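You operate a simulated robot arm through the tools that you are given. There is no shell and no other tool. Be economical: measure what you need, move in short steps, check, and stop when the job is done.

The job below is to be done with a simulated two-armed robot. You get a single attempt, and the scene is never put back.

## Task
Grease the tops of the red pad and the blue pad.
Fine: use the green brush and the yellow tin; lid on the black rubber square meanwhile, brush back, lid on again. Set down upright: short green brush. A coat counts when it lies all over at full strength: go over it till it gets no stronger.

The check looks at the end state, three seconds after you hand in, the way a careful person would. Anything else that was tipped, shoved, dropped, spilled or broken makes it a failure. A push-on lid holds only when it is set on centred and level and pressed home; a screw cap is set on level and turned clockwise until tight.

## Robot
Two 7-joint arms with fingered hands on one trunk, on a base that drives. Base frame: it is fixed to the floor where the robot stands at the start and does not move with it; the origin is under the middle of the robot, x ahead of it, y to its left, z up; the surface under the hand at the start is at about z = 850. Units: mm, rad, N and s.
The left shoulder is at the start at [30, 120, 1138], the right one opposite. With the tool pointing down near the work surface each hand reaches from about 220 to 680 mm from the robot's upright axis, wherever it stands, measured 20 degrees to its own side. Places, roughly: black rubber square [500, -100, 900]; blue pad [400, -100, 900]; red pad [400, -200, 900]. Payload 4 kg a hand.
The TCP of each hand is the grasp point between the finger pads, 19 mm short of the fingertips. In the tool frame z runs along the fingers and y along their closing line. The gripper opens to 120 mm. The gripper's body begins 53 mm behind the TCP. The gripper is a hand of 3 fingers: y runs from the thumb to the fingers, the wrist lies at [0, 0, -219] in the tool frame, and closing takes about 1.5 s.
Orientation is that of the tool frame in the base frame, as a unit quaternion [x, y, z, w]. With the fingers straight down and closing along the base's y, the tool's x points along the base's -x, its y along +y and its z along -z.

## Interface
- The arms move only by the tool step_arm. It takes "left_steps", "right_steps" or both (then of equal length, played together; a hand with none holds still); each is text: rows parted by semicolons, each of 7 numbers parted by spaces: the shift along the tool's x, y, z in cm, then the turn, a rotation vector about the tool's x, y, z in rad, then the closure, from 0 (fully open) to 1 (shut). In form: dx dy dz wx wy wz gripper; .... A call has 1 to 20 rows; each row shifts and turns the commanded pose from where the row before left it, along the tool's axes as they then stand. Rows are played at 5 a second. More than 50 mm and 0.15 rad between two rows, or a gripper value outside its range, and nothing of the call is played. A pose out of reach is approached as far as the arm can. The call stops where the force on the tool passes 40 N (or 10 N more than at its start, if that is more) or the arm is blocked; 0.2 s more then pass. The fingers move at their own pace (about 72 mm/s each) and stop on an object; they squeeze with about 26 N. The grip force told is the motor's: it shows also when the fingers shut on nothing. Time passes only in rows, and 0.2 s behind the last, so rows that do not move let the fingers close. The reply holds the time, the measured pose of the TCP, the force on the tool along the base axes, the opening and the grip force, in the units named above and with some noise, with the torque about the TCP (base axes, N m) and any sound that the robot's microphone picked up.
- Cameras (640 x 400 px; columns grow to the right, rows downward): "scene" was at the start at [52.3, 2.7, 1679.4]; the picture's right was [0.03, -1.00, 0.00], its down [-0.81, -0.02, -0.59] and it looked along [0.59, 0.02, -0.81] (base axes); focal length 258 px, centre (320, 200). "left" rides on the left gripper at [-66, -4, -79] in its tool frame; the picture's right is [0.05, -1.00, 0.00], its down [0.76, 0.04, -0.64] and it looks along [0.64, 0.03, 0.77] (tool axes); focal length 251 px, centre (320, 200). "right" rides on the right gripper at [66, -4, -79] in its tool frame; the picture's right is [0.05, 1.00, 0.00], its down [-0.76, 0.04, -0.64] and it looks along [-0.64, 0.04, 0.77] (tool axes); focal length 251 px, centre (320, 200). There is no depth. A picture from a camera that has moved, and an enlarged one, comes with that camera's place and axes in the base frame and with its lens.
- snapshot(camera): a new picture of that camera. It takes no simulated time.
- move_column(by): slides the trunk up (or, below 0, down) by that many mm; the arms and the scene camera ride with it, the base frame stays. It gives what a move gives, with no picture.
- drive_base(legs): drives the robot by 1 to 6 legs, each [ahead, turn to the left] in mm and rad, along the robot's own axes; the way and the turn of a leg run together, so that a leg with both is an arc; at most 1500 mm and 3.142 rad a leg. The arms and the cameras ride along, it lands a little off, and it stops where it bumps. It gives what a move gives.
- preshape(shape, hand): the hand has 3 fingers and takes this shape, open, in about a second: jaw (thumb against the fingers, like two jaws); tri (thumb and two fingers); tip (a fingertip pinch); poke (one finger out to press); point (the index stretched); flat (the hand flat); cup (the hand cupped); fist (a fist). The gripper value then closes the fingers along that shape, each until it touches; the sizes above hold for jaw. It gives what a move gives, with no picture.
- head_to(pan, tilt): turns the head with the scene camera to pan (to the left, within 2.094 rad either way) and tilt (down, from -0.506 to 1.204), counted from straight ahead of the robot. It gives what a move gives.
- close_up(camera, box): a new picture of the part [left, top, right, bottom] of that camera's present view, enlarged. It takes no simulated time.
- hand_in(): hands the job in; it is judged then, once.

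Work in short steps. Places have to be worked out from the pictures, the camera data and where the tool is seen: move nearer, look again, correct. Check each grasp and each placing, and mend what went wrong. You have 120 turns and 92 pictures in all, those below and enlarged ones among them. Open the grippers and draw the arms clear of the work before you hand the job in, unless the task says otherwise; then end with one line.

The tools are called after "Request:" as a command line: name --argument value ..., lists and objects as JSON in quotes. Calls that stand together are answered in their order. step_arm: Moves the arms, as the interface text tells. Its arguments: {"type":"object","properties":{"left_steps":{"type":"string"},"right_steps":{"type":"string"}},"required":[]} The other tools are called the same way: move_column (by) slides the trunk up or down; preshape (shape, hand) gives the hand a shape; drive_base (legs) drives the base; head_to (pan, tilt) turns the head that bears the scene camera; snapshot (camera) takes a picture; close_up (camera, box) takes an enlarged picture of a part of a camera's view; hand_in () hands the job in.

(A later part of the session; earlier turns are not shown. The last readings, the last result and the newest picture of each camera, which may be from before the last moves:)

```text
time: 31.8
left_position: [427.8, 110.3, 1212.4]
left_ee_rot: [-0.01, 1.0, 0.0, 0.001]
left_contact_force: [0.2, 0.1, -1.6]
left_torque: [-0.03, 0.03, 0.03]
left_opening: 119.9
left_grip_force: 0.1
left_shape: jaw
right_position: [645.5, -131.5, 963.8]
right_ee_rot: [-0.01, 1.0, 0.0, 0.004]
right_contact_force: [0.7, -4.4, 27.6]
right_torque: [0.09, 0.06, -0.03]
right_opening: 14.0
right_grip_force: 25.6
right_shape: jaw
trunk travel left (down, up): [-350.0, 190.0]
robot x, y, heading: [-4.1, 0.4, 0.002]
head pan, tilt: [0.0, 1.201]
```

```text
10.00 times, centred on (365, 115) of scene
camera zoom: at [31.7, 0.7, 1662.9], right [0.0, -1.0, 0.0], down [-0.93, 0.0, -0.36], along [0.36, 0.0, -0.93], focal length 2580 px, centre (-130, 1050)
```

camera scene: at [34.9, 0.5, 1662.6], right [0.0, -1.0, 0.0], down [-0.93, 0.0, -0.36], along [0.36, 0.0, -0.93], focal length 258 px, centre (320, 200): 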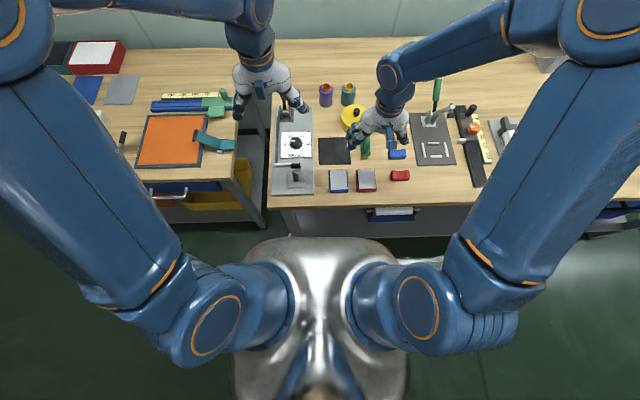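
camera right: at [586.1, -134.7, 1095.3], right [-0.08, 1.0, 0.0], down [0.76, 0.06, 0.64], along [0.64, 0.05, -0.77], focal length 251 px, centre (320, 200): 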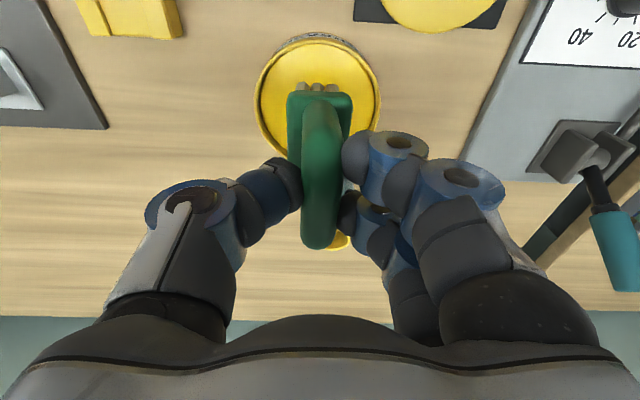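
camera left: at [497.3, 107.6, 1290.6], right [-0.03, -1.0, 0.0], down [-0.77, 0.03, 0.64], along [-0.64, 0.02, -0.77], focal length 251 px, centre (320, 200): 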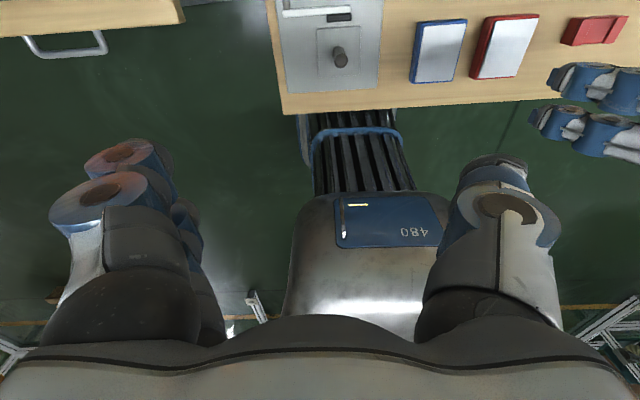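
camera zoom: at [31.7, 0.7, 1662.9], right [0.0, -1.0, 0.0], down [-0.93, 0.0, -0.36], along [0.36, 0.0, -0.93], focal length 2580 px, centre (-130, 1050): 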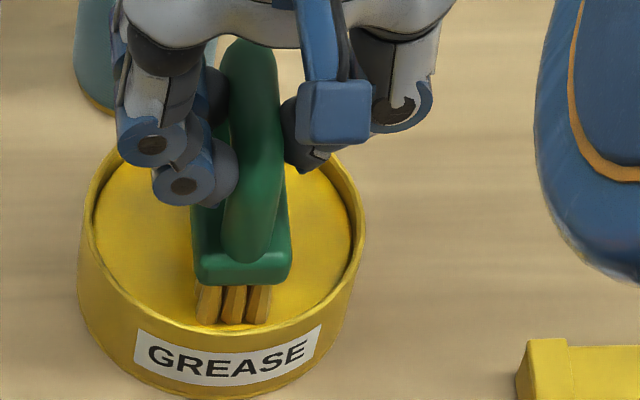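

The bristles touch the grease (27 N). I lift and inspect how much grease they took.

Request:
step_arm --right_steps "0 0 -0.3 0 0 0 1;0.4 0 0 0 0 0 1;-0.4 0 0 0 0 0 1;0 0 -1 0 0 0 1;0 0 -2 0 0 0 1;0 0 -2.5 0 0 0 1;0 0 0 0 0 0 1"

Request:
close_up --camera "scene" --box '[340, 85, 390, 125]'

Request:
close_up --camera "right" --box '[240, 30, 400, 130]'

```text
time: 33.4
left_position: [431.9, 109.6, 1211.8]
left_ee_rot: [-0.01, 1.0, -0.001, 0.0]
left_contact_force: [-0.8, -0.3, 0.3]
left_torque: [-0.04, -0.02, -0.01]
left_opening: 120.1
left_grip_force: 0.0
left_shape: jaw
right_position: [644.6, -130.6, 1016.9]
right_ee_rot: [-0.01, 1.0, 0.0, -0.001]
right_contact_force: [0.4, -0.3, -1.5]
right_torque: [0.0, 0.01, -0.01]
right_opening: 13.0
right_grip_force: 25.9
right_shape: jaw
trunk travel left (down, up): [-350.0, 190.0]
robot x, y, heading: [-1.2, 1.5, 0.003]
head pan, tilt: [0.0, 1.201]
```

```text
10.00 times, centred on (365, 105) of scene
camera zoom: at [35.6, 0.6, 1662.5], right [0.0, -1.0, 0.0], down [-0.93, 0.0, -0.36], along [0.36, 0.0, -0.93], focal length 2580 px, centre (-130, 1150)
```

zoom: 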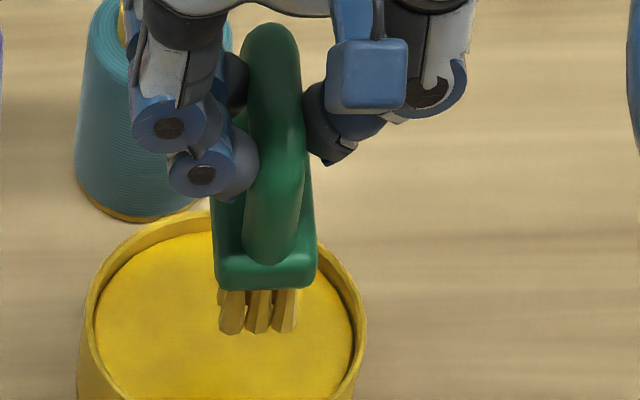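

```text
4.00 times, centred on (320, 80) of right
camera zoom: at [579.2, -135.6, 1097.2], right [-0.08, 1.0, 0.0], down [0.76, 0.06, 0.64], along [0.64, 0.05, -0.77], focal length 1006 px, centre (320, 680)
```

zoom: 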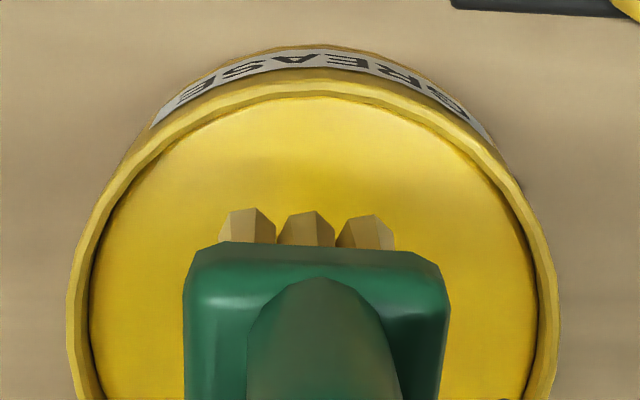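

The bristles are loaded. I carry the brush over the red pad (centre about (419,-158)).

Request:
step_arm --right_steps "3.92 -0.39 0 0 0 0 1;3.92 -0.39 0 0 0 0 1;3.92 -0.39 0 0 0 0 1;3.92 -0.39 0 0 0 0 1;3.92 -0.39 0 0 0 0 1;3.92 -0.39 0 0 0 0 1;0 0 1 0 0 0 1;0 0 1 0 0 0 1;0 0 1 0 0 0 1;0 0 0 0 0 0 1"

Request:
snapshot --camera "right"

Request:
close_up --camera "scene" --box '[310, 130, 410, 210]'

```text
time: 35.6
left_position: [430.4, 110.1, 1213.0]
left_ee_rot: [-0.011, 1.0, 0.0, 0.0]
left_contact_force: [0.3, 0.6, 0.4]
left_torque: [-0.02, -0.01, 0.01]
left_opening: 120.2
left_grip_force: 0.1
left_shape: jaw
right_position: [411.4, -159.3, 989.2]
right_ee_rot: [-0.01, 1.0, 0.0, 0.0]
right_contact_force: [0.0, -0.1, -2.8]
right_torque: [0.01, 0.01, 0.0]
right_opening: 12.9
right_grip_force: 26.1
right_shape: jaw
trunk travel left (down, up): [-350.0, 190.0]
robot x, y, heading: [-1.2, 0.4, -0.001]
head pan, tilt: [0.0, 1.201]
```

```text
56 pictures are left
camera right: at [344.8, -163.8, 1069.4], right [-0.07, 1.0, 0.0], down [0.76, 0.06, 0.64], along [0.64, 0.05, -0.77], focal length 251 px, centre (320, 200)
```

right: 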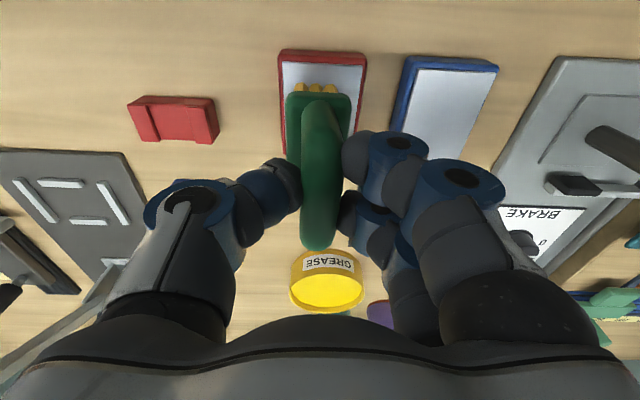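

```text
5.00 times, centred on (360, 170) of scene
camera zoom: at [35.3, 0.6, 1662.6], right [0.0, -1.0, 0.0], down [-0.93, 0.0, -0.36], along [0.36, 0.0, -0.93], focal length 1290 px, centre (120, 350)
```

zoom: 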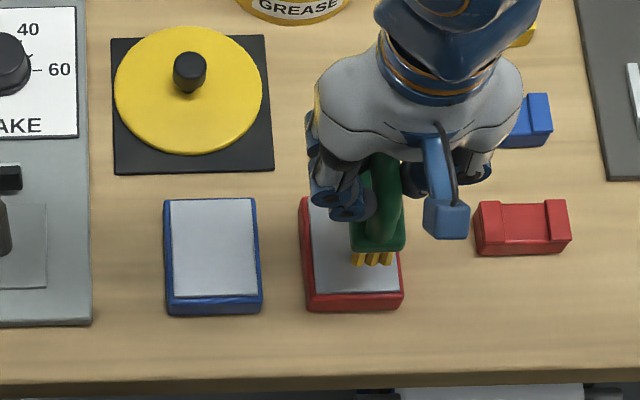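

Red pad top is about x 379–452, y −189…−128; blue centre (415,-63). Brush footprint is x TCP−22…+40, y ≈TCP−3±17. I lower to find contact.

Request:
step_arm --right_steps "0.2 0.2 1.5 0 0 0 1;0.2 0.2 1 0 0 0 1;0 0 0.3 0 0 0 1;0 0 0 0 0 0 1"

Request:
step_arm --right_steps "0 0 0.3 0 0 0 1;0 0 0.2 0 0 0 1;0 0 0 0 0 0 1"

```text
time: 36.6
left_position: [431.3, 110.2, 1211.6]
left_ee_rot: [-0.01, 1.0, 0.0, 0.0]
left_contact_force: [-0.4, -0.5, 0.2]
left_torque: [0.01, 0.01, 0.05]
left_opening: 119.7
left_grip_force: 0.0
left_shape: jaw
right_position: [406.3, -155.9, 959.5]
right_ee_rot: [-0.011, 1.0, 0.001, 0.0]
right_contact_force: [-0.1, 0.9, -0.7]
right_torque: [0.03, 0.03, 0.0]
right_opening: 12.6
right_grip_force: 25.6
right_shape: jaw
trunk travel left (down, up): [-350.0, 190.0]
robot x, y, heading: [-0.6, 1.5, 0.003]
head pan, tilt: [0.0, 1.201]
```

```text
time: 37.4
left_position: [429.3, 109.8, 1212.1]
left_ee_rot: [-0.01, 1.0, 0.0, 0.001]
left_contact_force: [-1.3, 0.0, 1.0]
left_torque: [0.03, -0.01, 0.0]
left_opening: 119.8
left_grip_force: 0.1
left_shape: jaw
right_position: [405.7, -154.1, 956.0]
right_ee_rot: [-0.011, 1.0, 0.0, 0.003]
right_contact_force: [4.2, -3.6, 40.3]
right_torque: [0.04, 0.04, -0.02]
right_opening: 15.5
right_grip_force: 26.2
right_shape: jaw
trunk travel left (down, up): [-350.0, 190.0]
robot x, y, heading: [0.6, 2.0, -0.001]
head pan, tilt: [0.0, 1.201]
```

Contact at ~957 and it is stiff. I ease off 2.5 mm and read the force.

Request:
step_arm --right_steps "0 0 -0.25 0 0 0 1;0 0 0 0 0 0 1"

Request:
snapshot --camera "right"

```text
time: 38.0
left_position: [430.1, 109.7, 1210.7]
left_ee_rot: [-0.011, 1.0, 0.0, 0.0]
left_contact_force: [-0.5, 0.0, 0.4]
left_torque: [0.0, 0.0, 0.03]
left_opening: 119.9
left_grip_force: 0.1
left_shape: jaw
right_position: [406.1, -154.2, 957.4]
right_ee_rot: [-0.011, 1.0, 0.0, 0.0]
right_contact_force: [5.0, -2.9, 19.7]
right_torque: [-0.03, 0.02, 0.01]
right_opening: 15.2
right_grip_force: 25.9
right_shape: jaw
trunk travel left (down, up): [-350.0, 190.0]
robot x, y, heading: [-2.8, -0.6, 0.002]
head pan, tilt: [0.0, 1.201]
```

```text
54 pictures are left
camera right: at [339.7, -158.6, 1037.8], right [-0.08, 1.0, 0.0], down [0.76, 0.06, 0.64], along [0.64, 0.05, -0.77], focal length 251 px, centre (320, 200)
```

right: 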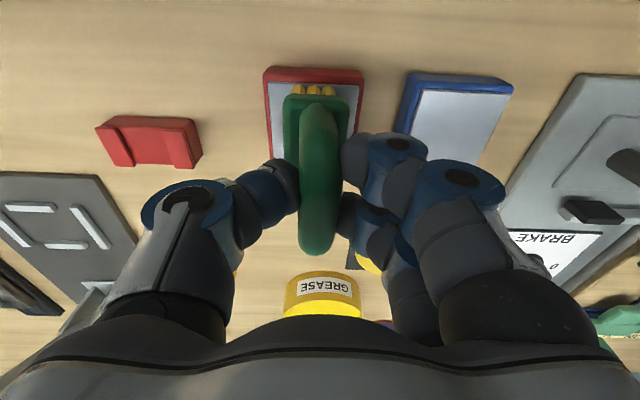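

Force ~20 N. I ease a bit more and begin brushing strokes along x, shifting toward the -y side.

Request:
step_arm --right_steps "0 0 -0.1 0 0 0 1;-0.6 0 0 0 0 0 1;-0.6 0 0 0 0 0 1;0.55 0 0 0 0 0 1;0.55 0 0 0 0 0 1;0.55 0 0 0 0 0 1;0.55 0 0 0 0 0 1;0 -0.75 0 0 0 0 1;0 -0.75 0 0 0 0 1;-0.55 0 0 0 0 0 1;-0.55 0 0 0 0 0 1;-0.55 0 0 0 0 0 1;-0.55 0 0 0 0 0 1;0.55 0 0 0 0 0 1;0.55 0 0 0 0 0 1;0.55 0 0 0 0 0 1;0.55 0 0 0 0 0 1;0 0 0 0 0 0 1"

Request:
snapshot --camera "right"

Request:
close_up --camera "scene" --box '[330, 150, 400, 206]'

```text
time: 41.8
left_position: [431.8, 109.7, 1211.8]
left_ee_rot: [-0.01, 1.0, -0.002, 0.0]
left_contact_force: [0.1, 0.0, 0.4]
left_torque: [0.01, 0.03, -0.03]
left_opening: 120.0
left_grip_force: 0.0
left_shape: jaw
right_position: [395.6, -171.1, 958.5]
right_ee_rot: [-0.01, 1.0, 0.0, -0.001]
right_contact_force: [0.4, -0.1, -0.1]
right_torque: [0.01, 0.01, 0.0]
right_opening: 13.1
right_grip_force: 26.0
right_shape: jaw
trunk travel left (down, up): [-350.0, 190.0]
robot x, y, heading: [-1.0, -0.2, 0.002]
head pan, tilt: [0.0, 1.201]
```

```text
53 pictures are left
camera right: at [330.3, -175.4, 1039.2], right [-0.07, 1.0, 0.0], down [0.76, 0.06, 0.64], along [0.64, 0.05, -0.77], focal length 251 px, centre (320, 200)
```

right: 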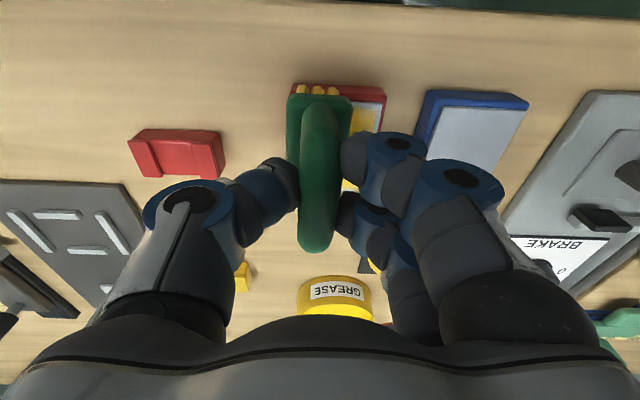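

```text
7.14 times, centred on (365, 178) of scene
camera zoom: at [35.4, 0.6, 1662.6], right [0.0, -1.0, 0.0], down [-0.93, 0.0, -0.36], along [0.36, 0.0, -0.93], focal length 1843 px, centre (-1, 357)
```

zoom: 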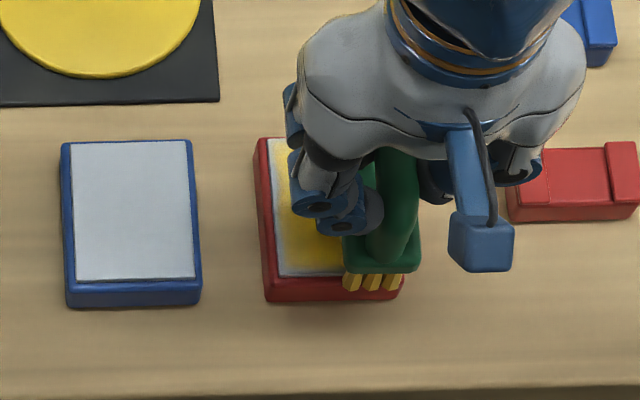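

The grease transfers well, but contact got light. I press 1.5 mm and continue: strokes on this side, then across to the other side.

Request:
step_arm --right_steps "0 0 0.15 0 0 0 1;-0.55 0 0 0 0 0 1;-0.55 0 0 0 0 0 1;-0.55 0 0 0 0 0 1;-0.55 0 0 0 0 0 1;0.55 0 0 0 0 0 1;0.55 0 0 0 0 0 1;0.55 0 0 0 0 0 1;0.55 0 0 0 0 0 1"

Request:
step_arm --right_steps "0 0.75 0 0 0 0 1;0 0.75 0 0 0 0 1;0 0.75 0 0 0 0 1;0 0.75 0 0 0 0 1;-0.55 0 0 0 0 0 1;-0.55 0 0 0 0 0 1;-0.55 0 0 0 0 0 1;-0.55 0 0 0 0 0 1;0.55 0 0 0 0 0 1;0.55 0 0 0 0 0 1;0.55 0 0 0 0 0 1;0.55 0 0 0 0 0 1"

```text
time: 43.8
left_position: [430.9, 109.7, 1210.3]
left_ee_rot: [-0.01, 1.0, 0.0, -0.001]
left_contact_force: [0.1, 0.3, -0.1]
left_torque: [0.06, 0.01, -0.02]
left_opening: 120.0
left_grip_force: 0.1
left_shape: jaw
right_position: [394.9, -170.2, 954.9]
right_ee_rot: [-0.01, 1.0, 0.001, -0.002]
right_contact_force: [-0.2, -0.1, -0.8]
right_torque: [0.0, 0.03, -0.01]
right_opening: 10.7
right_grip_force: 25.9
right_shape: jaw
trunk travel left (down, up): [-350.0, 190.0]
robot x, y, heading: [-3.0, 2.1, -0.003]
head pan, tilt: [0.0, 1.201]
```

```text
time: 46.4
left_position: [430.0, 109.2, 1211.9]
left_ee_rot: [-0.011, 1.0, 0.001, 0.0]
left_contact_force: [0.4, 0.0, -0.4]
left_torque: [-0.03, -0.04, 0.02]
left_opening: 120.0
left_grip_force: 0.0
left_shape: jaw
right_position: [394.8, -140.5, 957.2]
right_ee_rot: [-0.011, 1.0, 0.0, 0.0]
right_contact_force: [-0.9, 0.7, -1.1]
right_torque: [-0.01, 0.02, 0.0]
right_opening: 10.8
right_grip_force: 25.5
right_shape: jaw
trunk travel left (down, up): [-350.0, 190.0]
robot x, y, heading: [1.3, 1.9, -0.002]
head pan, tilt: [0.0, 1.201]
```

Force is near zero and the opening shrank; I look at the state.

Request:
snapshot --camera "right"

Request:
close_up --camera "scene" --box '[330, 150, 400, 206]'

```text
51 pictures are left
camera right: at [328.8, -145.2, 1036.7], right [-0.07, 1.0, 0.0], down [0.76, 0.06, 0.64], along [0.64, 0.05, -0.77], focal length 251 px, centre (320, 200)
```

right: 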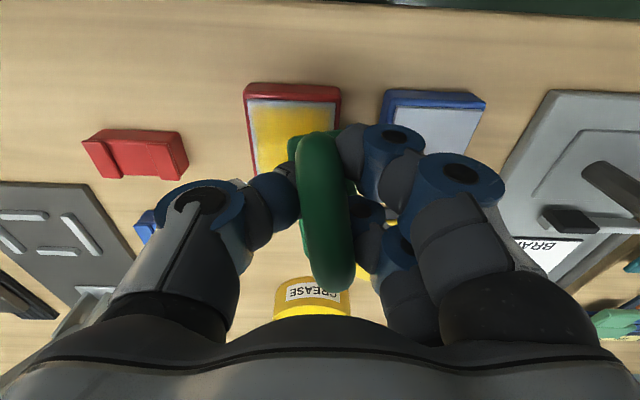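

```text
7.14 times, centred on (365, 178) of scene
camera zoom: at [35.1, 0.8, 1662.6], right [0.0, -1.0, 0.0], down [-0.93, 0.0, -0.36], along [0.36, 0.0, -0.93], focal length 1843 px, centre (-1, 357)
```

zoom: 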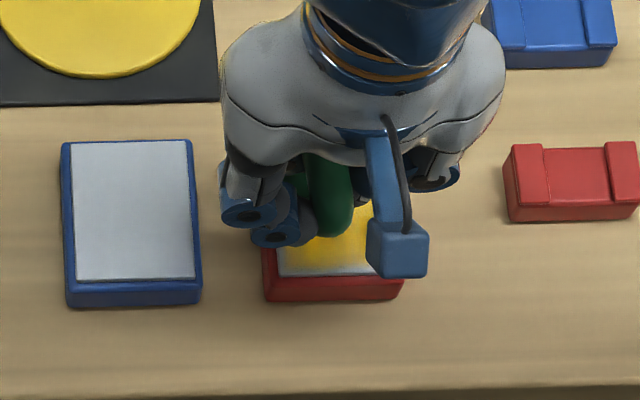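

The brush slid forward/up in the grip and yawed. I lift it, centre it over the red pad to regrip there, and look.

Request:
step_arm --right_steps "0 0 -1 0 0 0 1;0 0 -1 0 0 0 1;0.5 -0.8 0 0 0 0 1;0.5 -0.7 0 0 0 0 1;0 0 0 0 0 0 1"

Request:
head_to --pan -0.35 --tilt 1.1

Request:
snapshot --camera "right"

Request:
snapshot --camera "scene"

```text
time: 47.6
left_position: [431.3, 109.4, 1211.3]
left_ee_rot: [-0.011, 1.0, 0.001, 0.0]
left_contact_force: [0.6, 0.0, -0.6]
left_torque: [0.0, 0.03, 0.01]
left_opening: 120.0
left_grip_force: 0.1
left_shape: jaw
right_position: [387.2, -154.2, 976.9]
right_ee_rot: [-0.011, 1.0, 0.001, 0.0]
right_contact_force: [0.8, 0.7, -1.4]
right_torque: [-0.03, 0.05, -0.01]
right_opening: 10.9
right_grip_force: 25.8
right_shape: jaw
trunk travel left (down, up): [-350.0, 190.0]
robot x, y, heading: [-0.6, -0.1, 0.001]
head pan, tilt: [0.0, 1.201]
```

```text
time: 48.4
left_position: [431.2, 109.9, 1211.8]
left_ee_rot: [-0.011, 1.0, 0.001, 0.001]
left_contact_force: [0.2, 0.2, -0.1]
left_torque: [0.02, -0.01, 0.03]
left_opening: 120.1
left_grip_force: 0.0
left_shape: jaw
right_position: [385.9, -155.6, 977.1]
right_ee_rot: [-0.01, 1.0, 0.0, 0.001]
right_contact_force: [0.1, -0.4, -1.5]
right_torque: [0.0, 0.05, 0.0]
right_opening: 11.0
right_grip_force: 26.4
right_shape: jaw
trunk travel left (down, up): [-350.0, 190.0]
robot x, y, heading: [-4.0, 0.5, 0.003]
head pan, tilt: [-0.351, 1.1]
```

```text
49 pictures are left
camera right: at [320.4, -159.9, 1056.8], right [-0.08, 1.0, 0.0], down [0.76, 0.06, 0.64], along [0.64, 0.05, -0.77], focal length 251 px, centre (320, 200)
```

right: 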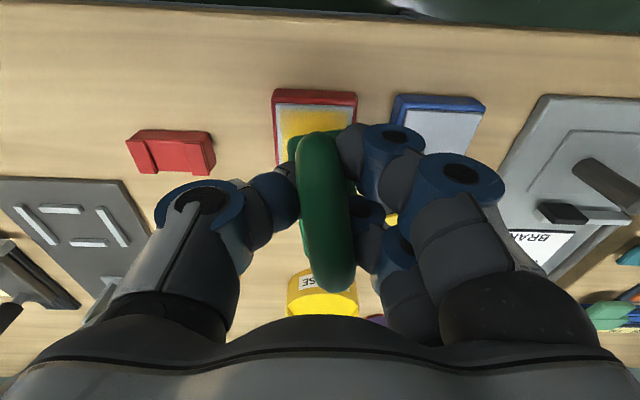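

```text
48 pictures are left
camera scene: at [38.6, -20.9, 1668.6], right [-0.34, -0.94, 0.0], down [-0.84, 0.31, -0.45], along [0.43, -0.16, -0.89], focal length 258 px, centre (320, 200)
```

scene: 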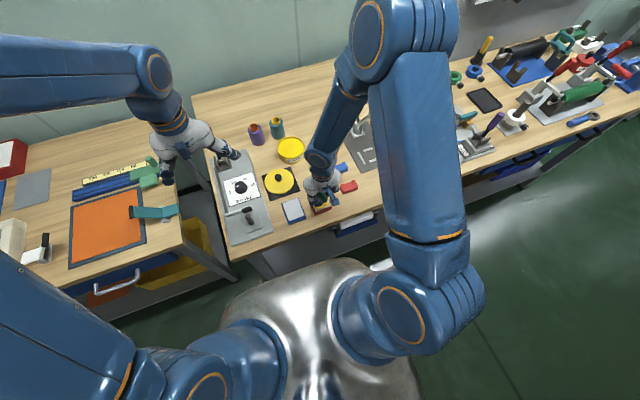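

The left hand's camera looks at the pads from the far side; I use it to see the brush.

Request:
close_up --camera "left" --box '[400, 0, 640, 150]'

```text
2.67 times, centred on (520, 75) of left
camera zoom: at [497.7, 107.8, 1290.4], right [-0.03, -1.0, 0.0], down [-0.76, 0.03, 0.64], along [-0.64, 0.02, -0.77], focal length 670 px, centre (-213, 533)
```

zoom: 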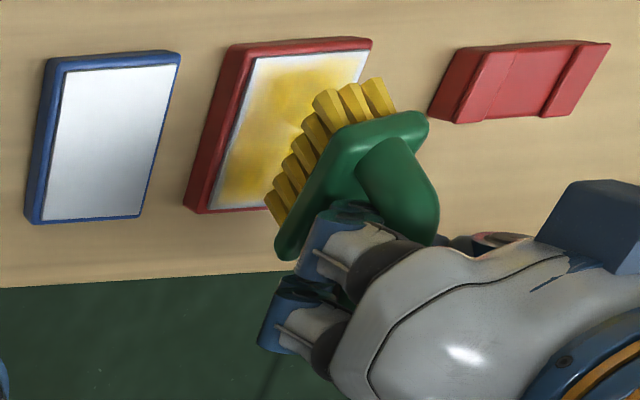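

The brush is upright, slid up ~13 mm in the hand, and centred over the red pad. I lower it until it rests on the pad.

Request:
step_arm --right_steps "-0.2 0 1.2 0 0 0 1;-0.2 0 1 0 0 0 1;0 0 0.3 0 0 0 1;0 0 0.2 0 0 0 1;0 0 0 0 0 0 1"

Request:
step_arm --right_steps "0 0 0.3 0 0 0 1;0 0 0.2 0 0 0 1;0 0 0 0 0 0 1"

```text
time: 49.6
left_position: [431.4, 110.2, 1210.3]
left_ee_rot: [-0.01, 1.0, 0.0, 0.001]
left_contact_force: [0.1, 0.4, -0.2]
left_torque: [-0.03, 0.01, -0.02]
left_opening: 120.0
left_grip_force: 0.1
left_shape: jaw
right_position: [389.2, -154.8, 951.9]
right_ee_rot: [-0.01, 1.0, 0.001, 0.0]
right_contact_force: [0.2, -0.5, -2.3]
right_torque: [-0.02, 0.04, -0.02]
right_opening: 10.9
right_grip_force: 25.9
right_shape: jaw
trunk travel left (down, up): [-350.0, 190.0]
robot x, y, heading: [-0.8, 0.6, 0.0]
head pan, tilt: [-0.351, 1.1]
```

```text
time: 50.4
left_position: [430.2, 109.5, 1211.4]
left_ee_rot: [-0.011, 1.0, 0.0, 0.0]
left_contact_force: [0.2, 0.8, -0.3]
left_torque: [0.02, 0.02, -0.02]
left_opening: 119.6
left_grip_force: 0.0
left_shape: jaw
right_position: [388.9, -156.7, 947.7]
right_ee_rot: [-0.011, 1.0, 0.0, 0.0]
right_contact_force: [-2.5, -3.4, 8.9]
right_torque: [-0.06, 0.08, 0.0]
right_opening: 10.9
right_grip_force: 25.9
right_shape: jaw
trunk travel left (down, up): [-350.0, 190.0]
robot x, y, heading: [-0.6, 1.2, 0.001]
head pan, tilt: [-0.351, 1.1]
```

Brush touches the pad. I open and rise to regrip.

Request:
step_arm --right_steps "0 0 0 0 0 0 0.9;0 0 0 0 0 0 0.8;0 0 0 0 0 0 0.65;0 0 0 0 0 0 0.5;0 0 0 0 0 0 0.4;0 0 -1.5 0 0 0 0.3;0 0 -3 0 0 0 0.3;0 0 -3 0 0 0 0.3;0 0 0 0 0 0 0.3"

Request:
snapshot --camera "right"

Request:
close_up --camera "left" --box '[400, 0, 640, 150]'

```text
time: 52.4
left_position: [431.7, 109.8, 1210.2]
left_ee_rot: [-0.011, 1.0, 0.0, -0.001]
left_contact_force: [0.3, -0.8, 0.1]
left_torque: [-0.01, 0.01, -0.04]
left_opening: 120.0
left_grip_force: 0.0
left_shape: jaw
right_position: [389.2, -153.9, 1023.7]
right_ee_rot: [-0.01, 1.0, 0.0, -0.001]
right_contact_force: [0.1, -0.7, -0.2]
right_torque: [0.03, 0.01, -0.01]
right_opening: 83.7
right_grip_force: 0.1
right_shape: jaw
trunk travel left (down, up): [-350.0, 190.0]
robot x, y, heading: [-2.0, -1.9, -0.001]
head pan, tilt: [-0.351, 1.1]
```

```text
46 pictures are left
camera right: at [323.4, -159.0, 1103.0], right [-0.07, 1.0, 0.0], down [0.76, 0.06, 0.64], along [0.64, 0.05, -0.77], focal length 251 px, centre (320, 200)
```

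right: 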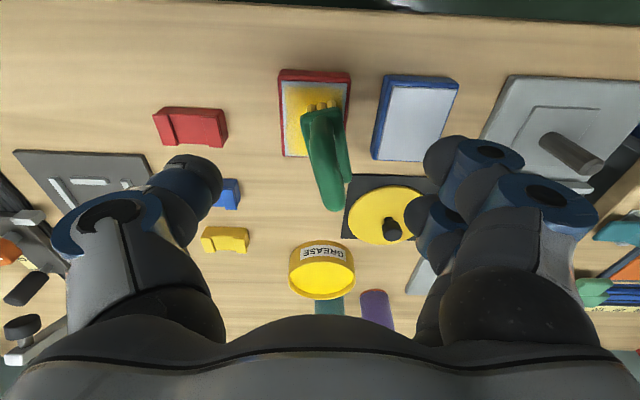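

```text
2.67 times, centred on (520, 75) of left
camera zoom: at [498.2, 107.8, 1290.1], right [-0.03, -1.0, 0.0], down [-0.76, 0.03, 0.64], along [-0.64, 0.02, -0.76], focal length 670 px, centre (-213, 533)
```

zoom: 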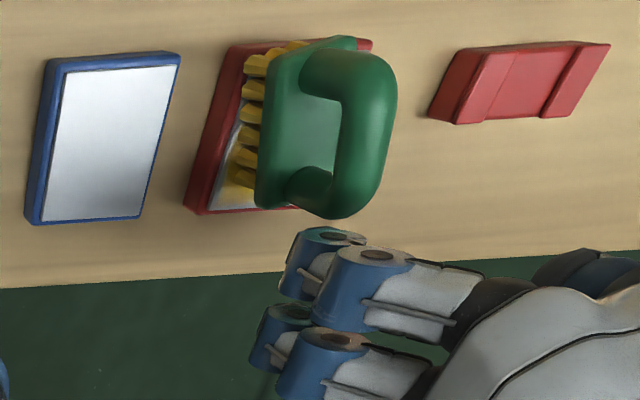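

The brush stands on the pad at about (424,-147), yawed ≈0.3 rad. I move over it with matching yaw and look.

Request:
step_arm --right_steps "-1.75 0.32 0 0 0 0 0.3;-1.75 0.32 0 0 0 0 0.3;0 0 0 0 0 -0.11 0.3;0 0 0 0 0 -0.11 0.3;0 0 0 0 0 -0.09 0.3;0 0 0 0 0 0 0.3"

Request:
snapshot --camera "right"

```text
time: 53.8
left_position: [431.5, 109.3, 1211.3]
left_ee_rot: [-0.01, 1.0, 0.001, -0.001]
left_contact_force: [-0.1, -0.7, -0.6]
left_torque: [0.02, 0.01, -0.05]
left_opening: 120.0
left_grip_force: 0.2
left_shape: jaw
right_position: [425.5, -148.3, 1019.2]
right_ee_rot: [-0.165, 0.986, 0.0, 0.0]
right_contact_force: [-0.4, -0.3, 0.5]
right_torque: [-0.03, -0.01, 0.01]
right_opening: 83.6
right_grip_force: 0.0
right_shape: jaw
trunk travel left (down, up): [-350.0, 190.0]
robot x, y, heading: [-1.4, -0.5, -0.0]
head pan, tilt: [-0.351, 1.1]
```

```text
44 pictures are left
camera right: at [363.6, -172.5, 1100.8], right [-0.38, 0.93, 0.0], down [0.71, 0.29, 0.64], along [0.6, 0.24, -0.77], focal length 251 px, centre (320, 200)
```

right: 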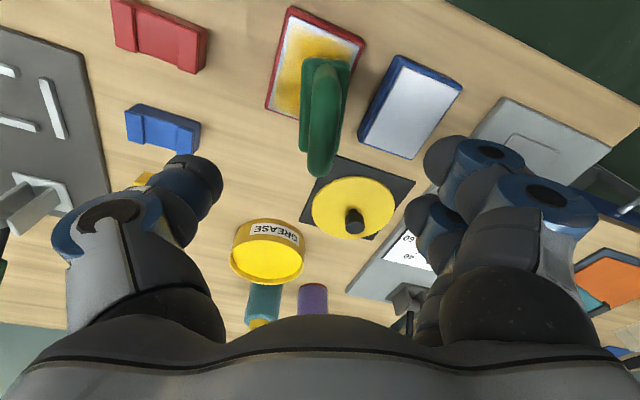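

Aligned. I descend to z≈953 (bar's widest height) and close gradually.

Request:
step_arm --right_steps "0 0 2 0 0 0 0.4;0 0 2 0 0 0 0.4;0 0 1.5 0 0 0 0.4;0 0 1.2 0 0 0 0.4;0 0 0 0 0 0 0.6;0 0 0 0 0 0 0.75;0 0 0 0 0 0 0.85;0 0 0 0 0 0 0.95;0 0 0 0 0 0 1;0 0 0 0 0 0 1;0 0 0 0 0 0 1"

Request:
snapshot --camera "right"

Request:
close_up --camera "left" --box '[400, 0, 640, 150]'

```text
time: 56.2
left_position: [430.6, 109.4, 1210.6]
left_ee_rot: [-0.01, 1.0, 0.0, 0.0]
left_contact_force: [0.1, 1.0, 0.0]
left_torque: [-0.01, 0.0, 0.02]
left_opening: 119.8
left_grip_force: 0.1
left_shape: jaw
right_position: [425.0, -149.3, 954.3]
right_ee_rot: [-0.165, 0.986, 0.001, 0.0]
right_contact_force: [-0.5, 0.8, -2.0]
right_torque: [-0.02, 0.0, 0.0]
right_opening: 11.5
right_grip_force: 26.8
right_shape: jaw
trunk travel left (down, up): [-350.0, 190.0]
robot x, y, heading: [0.8, -0.5, 0.001]
head pan, tilt: [-0.351, 1.1]
```

```text
43 pictures are left
camera right: at [364.7, -173.0, 1033.6], right [-0.38, 0.93, 0.0], down [0.71, 0.29, 0.64], along [0.6, 0.24, -0.77], focal length 251 px, centre (320, 200)
```

right: 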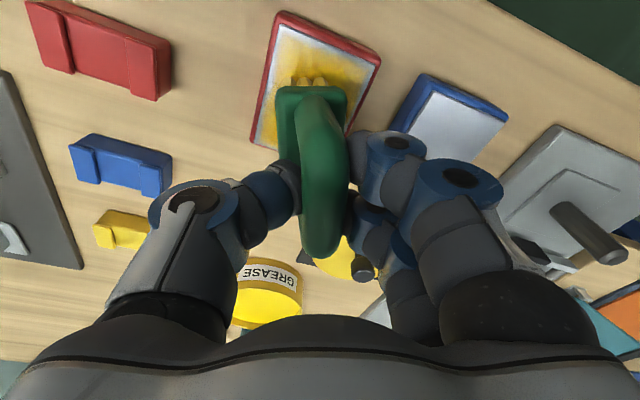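

```text
2.67 times, centred on (520, 75) of left
camera zoom: at [497.7, 107.7, 1290.4], right [-0.03, -1.0, 0.0], down [-0.76, 0.03, 0.64], along [-0.64, 0.02, -0.77], focal length 670 px, centre (-213, 533)
```

zoom: 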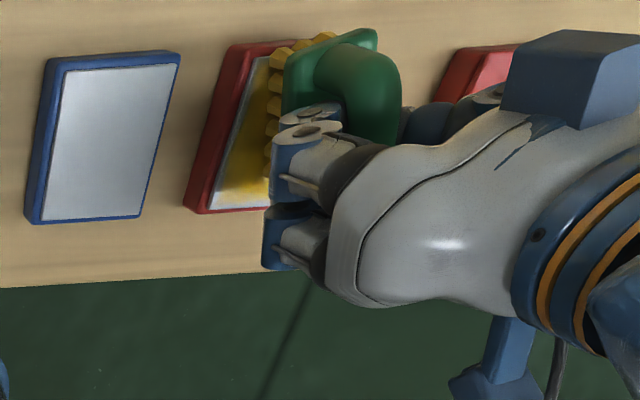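

Gripped well (opening 11.5, brush bottom ≈ TCP−81). I lift, undo the yaw, then test one gentle dab at the +y part of the red pad.

Request:
step_arm --right_steps "0 0 -1.2 0 0 0 1;0 0 0 0 0 0.11 1;0 0 0 0 0 0.11 1;0 0 0 0 0 0.09 1;1.8 0.6 0 0 0 0 1;0 0 1 0 0 0 1;0 0 0.2 0 0 0 1;0 0 0 0 0 0 1"

Request:
step_arm --right_steps "0 0 0.15 0 0 0 1;0 0 0 0 0 0 1"

```text
time: 58.0
left_position: [431.2, 109.3, 1210.3]
left_ee_rot: [-0.011, 1.0, 0.0, 0.001]
left_contact_force: [-0.1, 0.2, -0.2]
left_torque: [0.02, 0.05, 0.01]
left_opening: 119.9
left_grip_force: 0.0
left_shape: jaw
right_position: [407.0, -142.3, 953.8]
right_ee_rot: [-0.01, 1.0, 0.0, 0.0]
right_contact_force: [0.1, 0.3, -2.0]
right_torque: [-0.01, 0.01, -0.02]
right_opening: 11.1
right_grip_force: 26.1
right_shape: jaw
trunk travel left (down, up): [-350.0, 190.0]
robot x, y, heading: [0.8, 1.2, 0.004]
head pan, tilt: [-0.351, 1.1]
```

```text
time: 58.6
left_position: [431.0, 109.2, 1211.2]
left_ee_rot: [-0.011, 1.0, 0.0, 0.0]
left_contact_force: [0.6, -0.4, -0.3]
left_torque: [0.0, 0.01, -0.03]
left_opening: 119.7
left_grip_force: 0.1
left_shape: jaw
right_position: [407.1, -142.4, 952.4]
right_ee_rot: [-0.011, 1.0, 0.001, 0.0]
right_contact_force: [-0.4, 0.4, 2.0]
right_torque: [0.04, 0.02, 0.02]
right_opening: 11.5
right_grip_force: 26.5
right_shape: jaw
trunk travel left (down, up): [-350.0, 190.0]
robot x, y, heading: [2.2, -1.9, 0.005]
head pan, tilt: [-0.351, 1.1]
```

Light contact (≈4 N). I stroke gently in a raster from the +y side toward −y.

Request:
step_arm --right_steps "0 0 0.05 0 0 0 1;-0.5 0 0 0 0 0 1;-0.5 0 0 0 0 0 1;0.6 0 0 0 0 0 1;0.6 0 0 0 0 0 1;0 -0.8 0 0 0 0 1;-0.6 0 0 0 0 0 1;-0.6 0 0 0 0 0 1;0.6 0 0 0 0 0 1;0.6 0 0 0 0 0 1;0 -0.8 0 0 0 0 1;-0.6 0 0 0 0 0 1;-0.6 0 0 0 0 0 1;0.6 0 0 0 0 0 1;0.6 0 0 0 0 0 1;0 -0.8 0 0 0 0 1;-0.6 0 0 0 0 0 1;-0.6 0 0 0 0 0 1;0.6 0 0 0 0 0 1;0.6 0 0 0 0 0 1"

Request:
snapshot --camera "right"

Request:
close_up --camera "left" --box '[400, 0, 640, 150]'

```text
time: 62.8
left_position: [432.4, 109.5, 1212.0]
left_ee_rot: [-0.01, 1.0, 0.0, 0.0]
left_contact_force: [0.2, 0.0, 0.0]
left_torque: [0.02, -0.01, 0.0]
left_opening: 119.7
left_grip_force: 0.0
left_shape: jaw
right_position: [406.3, -166.5, 951.7]
right_ee_rot: [-0.011, 1.0, 0.0, -0.001]
right_contact_force: [-0.4, -0.1, -1.1]
right_torque: [0.03, -0.02, -0.03]
right_opening: 9.1
right_grip_force: 26.0
right_shape: jaw
trunk travel left (down, up): [-350.0, 190.0]
robot x, y, heading: [0.5, 1.9, 0.003]
head pan, tilt: [-0.351, 1.1]
```

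```text
41 pictures are left
camera right: at [340.1, -172.0, 1030.6], right [-0.08, 1.0, 0.0], down [0.76, 0.06, 0.64], along [0.64, 0.05, -0.77], focal length 251 px, centre (320, 200)
```

right: 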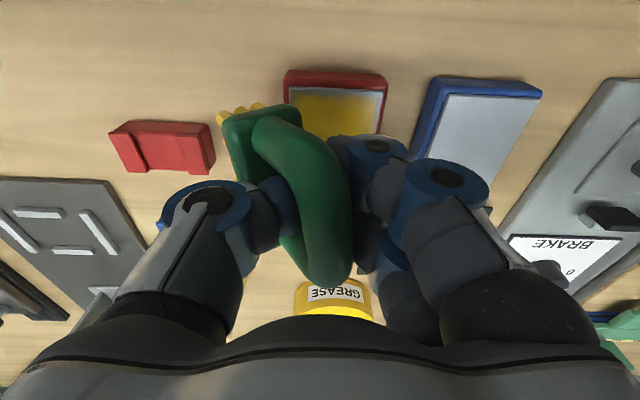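

```text
2.67 times, centred on (520, 75) of left
camera zoom: at [497.7, 107.8, 1290.4], right [-0.03, -1.0, 0.0], down [-0.76, 0.03, 0.64], along [-0.64, 0.02, -0.77], focal length 670 px, centre (-213, 533)
```

zoom: 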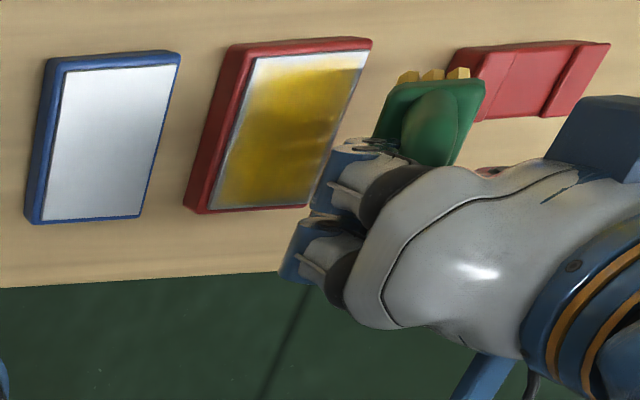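

The bar grip twists. A better grip is on the block's flat sides with the palm over the arch. I lift, turn the brush back in line, and set it on the red pad centre for regripping.

Request:
step_arm --right_steps "0 0 -2.5 0 0 0 1;0 0 0 0 0 0.11 1;0 0 0 0 0 0.11 1;0 0 0 0 0 0.09 1;0 1 0 0 0 0 1;0 1 0 0 0 0 1;0 0 1 0 0 0 1;0 0 0 0 0 0 1"

Request:
snapshot --camera "right"

Request:
close_up --camera "left" --box '[400, 0, 640, 150]'

```text
time: 64.6
left_position: [430.5, 110.5, 1211.0]
left_ee_rot: [-0.011, 1.0, 0.0, 0.0]
left_contact_force: [-0.4, 0.9, 0.3]
left_torque: [0.01, 0.02, 0.01]
left_opening: 119.8
left_grip_force: 0.0
left_shape: jaw
right_position: [410.5, -147.4, 967.0]
right_ee_rot: [0.144, 0.99, 0.0, 0.0]
right_contact_force: [-0.3, 0.4, -1.1]
right_torque: [0.02, -0.03, 0.01]
right_opening: 9.1
right_grip_force: 25.8
right_shape: jaw
trunk travel left (down, up): [-350.0, 190.0]
robot x, y, heading: [0.5, -0.1, -0.004]
head pan, tilt: [-0.351, 1.1]
```

```text
39 pictures are left
camera right: at [345.9, -131.6, 1046.6], right [0.23, 0.97, 0.0], down [0.74, -0.18, 0.64], along [0.63, -0.15, -0.77], focal length 251 px, centre (320, 200)
```

right: 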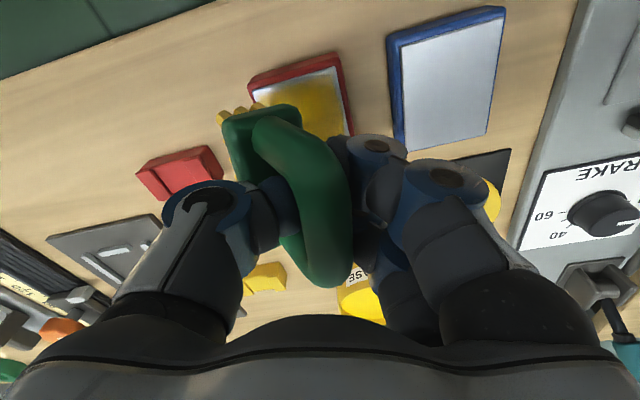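

```text
2.67 times, centred on (520, 75) of left
camera zoom: at [497.5, 107.8, 1290.5], right [-0.03, -1.0, 0.0], down [-0.76, 0.03, 0.64], along [-0.64, 0.02, -0.77], focal length 670 px, centre (-213, 533)
```

zoom: 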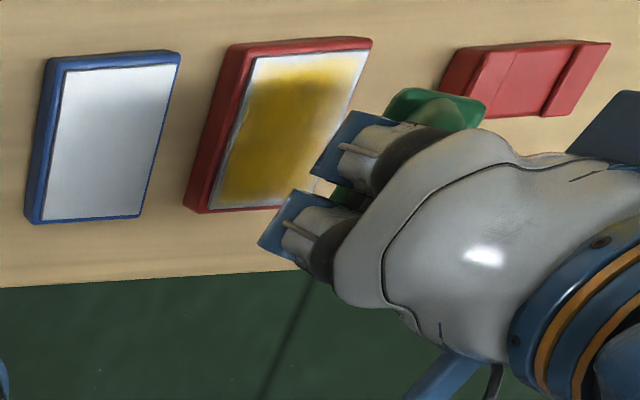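

The brush has rolled about its bar (bottom toward −y, ≈0.45 rad). I raise a little, roll the hand to bring the brush upright, and check.

Request:
step_arm --right_steps "0 0 -1.5 0 0 0 1;0 0 0 -0.11 0 0 1;0 0 0 -0.11 0 0 1;0 0 0 -0.11 0 0 1;0 0 0 -0.11 0 0 1;0 0 0 0 0 0 1"

Request:
snapshot --camera "right"

Request:
close_up --camera "left" --box '[400, 0, 640, 150]'

```text
time: 66.0
left_position: [431.7, 111.1, 1211.0]
left_ee_rot: [-0.01, 1.0, 0.0, 0.0]
left_contact_force: [0.1, -1.1, 0.2]
left_torque: [-0.04, -0.01, 0.01]
left_opening: 119.9
left_grip_force: 0.1
left_shape: jaw
right_position: [411.6, -145.1, 980.8]
right_ee_rot: [0.14, 0.966, 0.216, 0.031]
right_contact_force: [-0.3, 0.1, -1.6]
right_torque: [0.06, 0.03, 0.0]
right_opening: 9.2
right_grip_force: 25.8
right_shape: jaw
trunk travel left (down, up): [-350.0, 190.0]
robot x, y, heading: [3.2, -1.8, 0.003]
head pan, tilt: [-0.351, 1.1]
```

```text
37 pictures are left
camera right: at [337.5, -162.2, 1052.0], right [0.2, 0.88, 0.43], down [0.67, -0.44, 0.6], along [0.72, 0.16, -0.68], focal length 251 px, centre (320, 200)
```

right: 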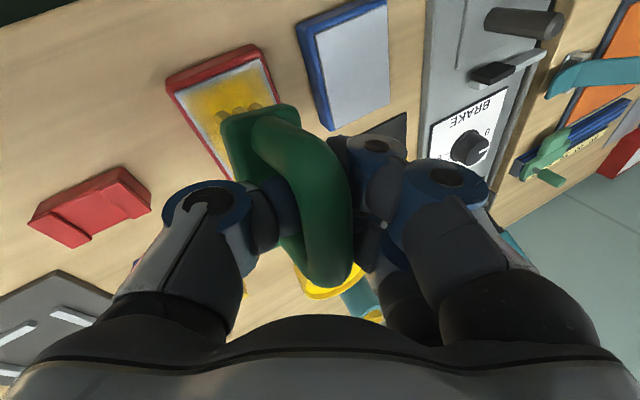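

```text
2.67 times, centred on (520, 75) of left
camera zoom: at [497.9, 109.0, 1290.2], right [-0.03, -1.0, 0.0], down [-0.76, 0.03, 0.64], along [-0.64, 0.02, -0.77], focal length 670 px, centre (-213, 533)
```

zoom: 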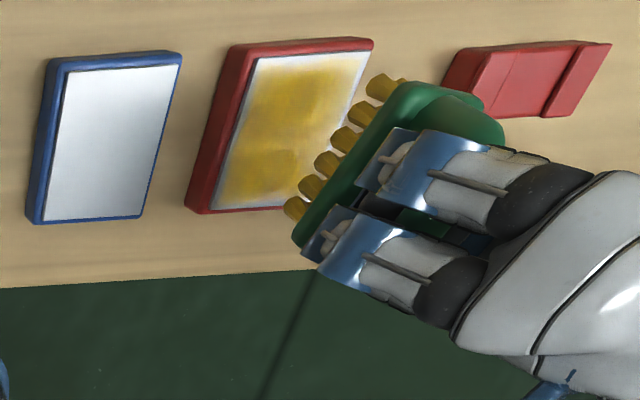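

In the left view the brush is about vertical now, yawed ≈−0.27 and ~25 mm too far −y. I correct yaw and shift it over the pad.

Request:
step_arm --right_steps "0 0 0 0 0.0575 -0.122 1;0 0 0 0 0.0575 -0.122 1;0.2 1.04 0.5 0 0 0 1;0.2 1.04 0.5 0 0 0 1;0 0 0 0 0 0 1"

Request:
close_up --camera "left" --box '[400, 0, 640, 150]'

Request:
snapshot --camera "right"

```text
time: 67.2
left_position: [431.3, 110.0, 1210.8]
left_ee_rot: [-0.011, 1.0, 0.0, 0.0]
left_contact_force: [-0.7, -0.3, 0.0]
left_torque: [-0.01, -0.01, -0.02]
left_opening: 119.9
left_grip_force: 0.1
left_shape: jaw
right_position: [408.0, -124.3, 979.7]
right_ee_rot: [0.01, 0.976, 0.217, 0.002]
right_contact_force: [0.7, 0.0, -1.2]
right_torque: [0.02, -0.01, -0.03]
right_opening: 9.1
right_grip_force: 25.9
right_shape: jaw
trunk travel left (down, up): [-350.0, 190.0]
robot x, y, heading: [-1.9, -1.2, -0.001]
head pan, tilt: [-0.351, 1.1]
```

```text
2.67 times, centred on (520, 75) of left
camera zoom: at [497.6, 107.4, 1290.5], right [-0.03, -1.0, 0.0], down [-0.76, 0.03, 0.64], along [-0.64, 0.02, -0.77], focal length 670 px, centre (-213, 533)
```

zoom: 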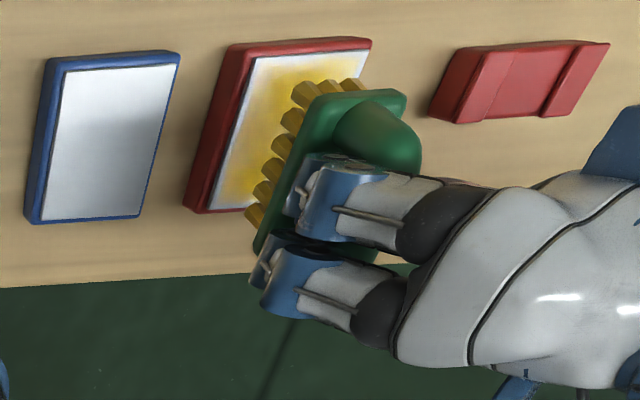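

```text
34 pictures are left
camera right: at [340.5, -159.6, 1051.3], right [-0.04, 0.9, 0.43], down [0.76, -0.25, 0.6], along [0.65, 0.35, -0.68], focal length 251 px, centre (320, 200)
```

right: 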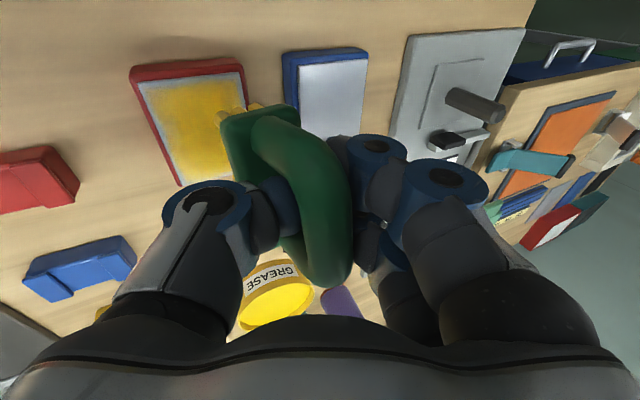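

Combining both views, the brush bottom is near z≈925 and its centre about (418,-146). I shift 12 mm toward −y and lower.

Request:
step_arm --right_steps "0.3 -1.08 -0.52 0 0 0 1;0 -0.86 1.8 0 0 0 1;0 -0.43 0.9 0 0 0 1;0 0 0 0 0 0 1"

Request:
close_up --camera "left" --box '[400, 0, 640, 150]'

```text
time: 68.2
left_position: [431.5, 109.4, 1211.8]
left_ee_rot: [-0.01, 1.0, 0.0, 0.0]
left_contact_force: [0.7, 0.4, 0.6]
left_torque: [-0.03, -0.04, 0.01]
left_opening: 119.8
left_grip_force: 0.1
left_shape: jaw
right_position: [406.4, -134.7, 952.4]
right_ee_rot: [0.01, 0.976, 0.218, 0.003]
right_contact_force: [0.2, 0.4, -0.5]
right_torque: [0.01, 0.04, 0.02]
right_opening: 9.1
right_grip_force: 26.4
right_shape: jaw
trunk travel left (down, up): [-350.0, 190.0]
robot x, y, heading: [-1.3, 0.8, 0.003]
head pan, tilt: [-0.351, 1.1]
```

```text
2.67 times, centred on (520, 75) of left
camera zoom: at [497.6, 107.7, 1290.4], right [-0.03, -1.0, 0.0], down [-0.76, 0.03, 0.64], along [-0.64, 0.02, -0.77], focal length 670 px, centre (-213, 533)
```

zoom: 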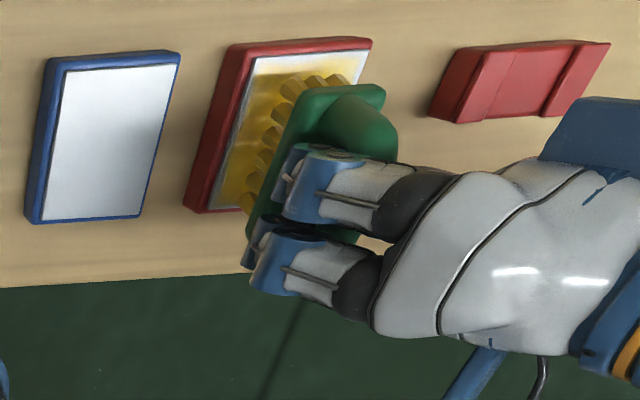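

It's well over the pad. I lower stepwise until contact.

Request:
step_arm --right_steps "0 -0.17 0.36 0 0 0 1;0 -0.17 0.36 0 0 0 1;0 0 0 0 0 0 1"

Request:
step_arm --right_steps "0 -0.13 0.27 0 0 0 1;0 -0.13 0.27 0 0 0 1;0 0 0 0 0 0 1"

```text
time: 69.0
left_position: [433.0, 110.0, 1211.2]
left_ee_rot: [-0.011, 1.0, 0.0, 0.0]
left_contact_force: [-0.6, 0.5, -1.1]
left_torque: [0.02, 0.01, 0.01]
left_opening: 119.8
left_grip_force: 0.1
left_shape: jaw
right_position: [404.3, -136.2, 942.5]
right_ee_rot: [0.009, 0.976, 0.217, 0.002]
right_contact_force: [0.0, -0.3, -1.2]
right_torque: [0.03, 0.03, 0.0]
right_opening: 9.1
right_grip_force: 26.5
right_shape: jaw
trunk travel left (down, up): [-350.0, 190.0]
robot x, y, heading: [0.2, 0.3, -0.001]
head pan, tilt: [-0.351, 1.1]
```

```text
time: 69.8
left_position: [431.4, 108.8, 1210.9]
left_ee_rot: [-0.011, 1.0, 0.0, 0.0]
left_contact_force: [-0.4, 0.2, -0.1]
left_torque: [0.01, 0.01, -0.02]
left_opening: 119.9
left_grip_force: 0.0
left_shape: jaw
right_position: [403.9, -135.1, 936.1]
right_ee_rot: [0.009, 0.976, 0.217, 0.002]
right_contact_force: [0.7, -0.7, -2.2]
right_torque: [0.05, -0.02, -0.02]
right_opening: 8.4
right_grip_force: 25.9
right_shape: jaw
trunk travel left (down, up): [-350.0, 190.0]
robot x, y, heading: [-3.8, 0.6, -0.001]
head pan, tilt: [-0.351, 1.1]
```

Still no clear force, but the opening changed; I check the picture.

Request:
close_up --camera "left" --box '[400, 0, 640, 150]'

```text
2.67 times, centred on (520, 75) of left
camera zoom: at [497.6, 107.8, 1290.4], right [-0.03, -1.0, 0.0], down [-0.76, 0.03, 0.64], along [-0.64, 0.02, -0.77], focal length 670 px, centre (-213, 533)
```

zoom: 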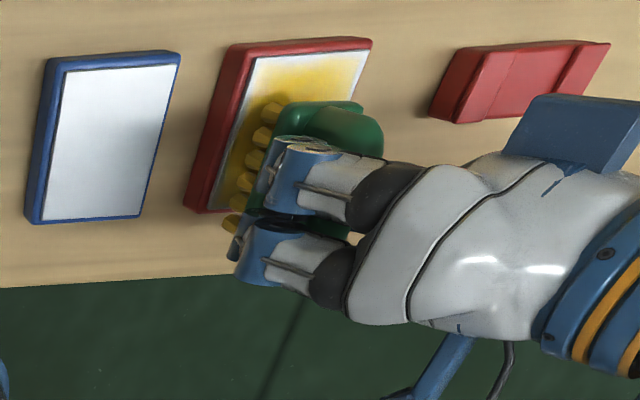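

The brush seems to be resting on the near part of the pad. I lower 3 mm more and check for force.

Request:
step_arm --right_steps "0 -0.13 0.27 0 0 0 1;0 0 0 0 0 0 1"

```text
time: 70.4
left_position: [432.1, 109.4, 1211.1]
left_ee_rot: [-0.01, 1.0, 0.001, 0.0]
left_contact_force: [0.0, -1.0, -0.5]
left_torque: [0.0, -0.02, -0.02]
left_opening: 120.1
left_grip_force: 0.1
left_shape: jaw
right_position: [404.0, -135.0, 934.7]
right_ee_rot: [0.009, 0.976, 0.218, 0.002]
right_contact_force: [0.8, 0.0, -0.3]
right_torque: [-0.01, -0.02, -0.03]
right_opening: 8.7
right_grip_force: 26.0
right_shape: jaw
trunk travel left (down, up): [-350.0, 190.0]
robot x, y, heading: [-3.1, -0.2, 0.009]
head pan, tilt: [-0.351, 1.1]
```

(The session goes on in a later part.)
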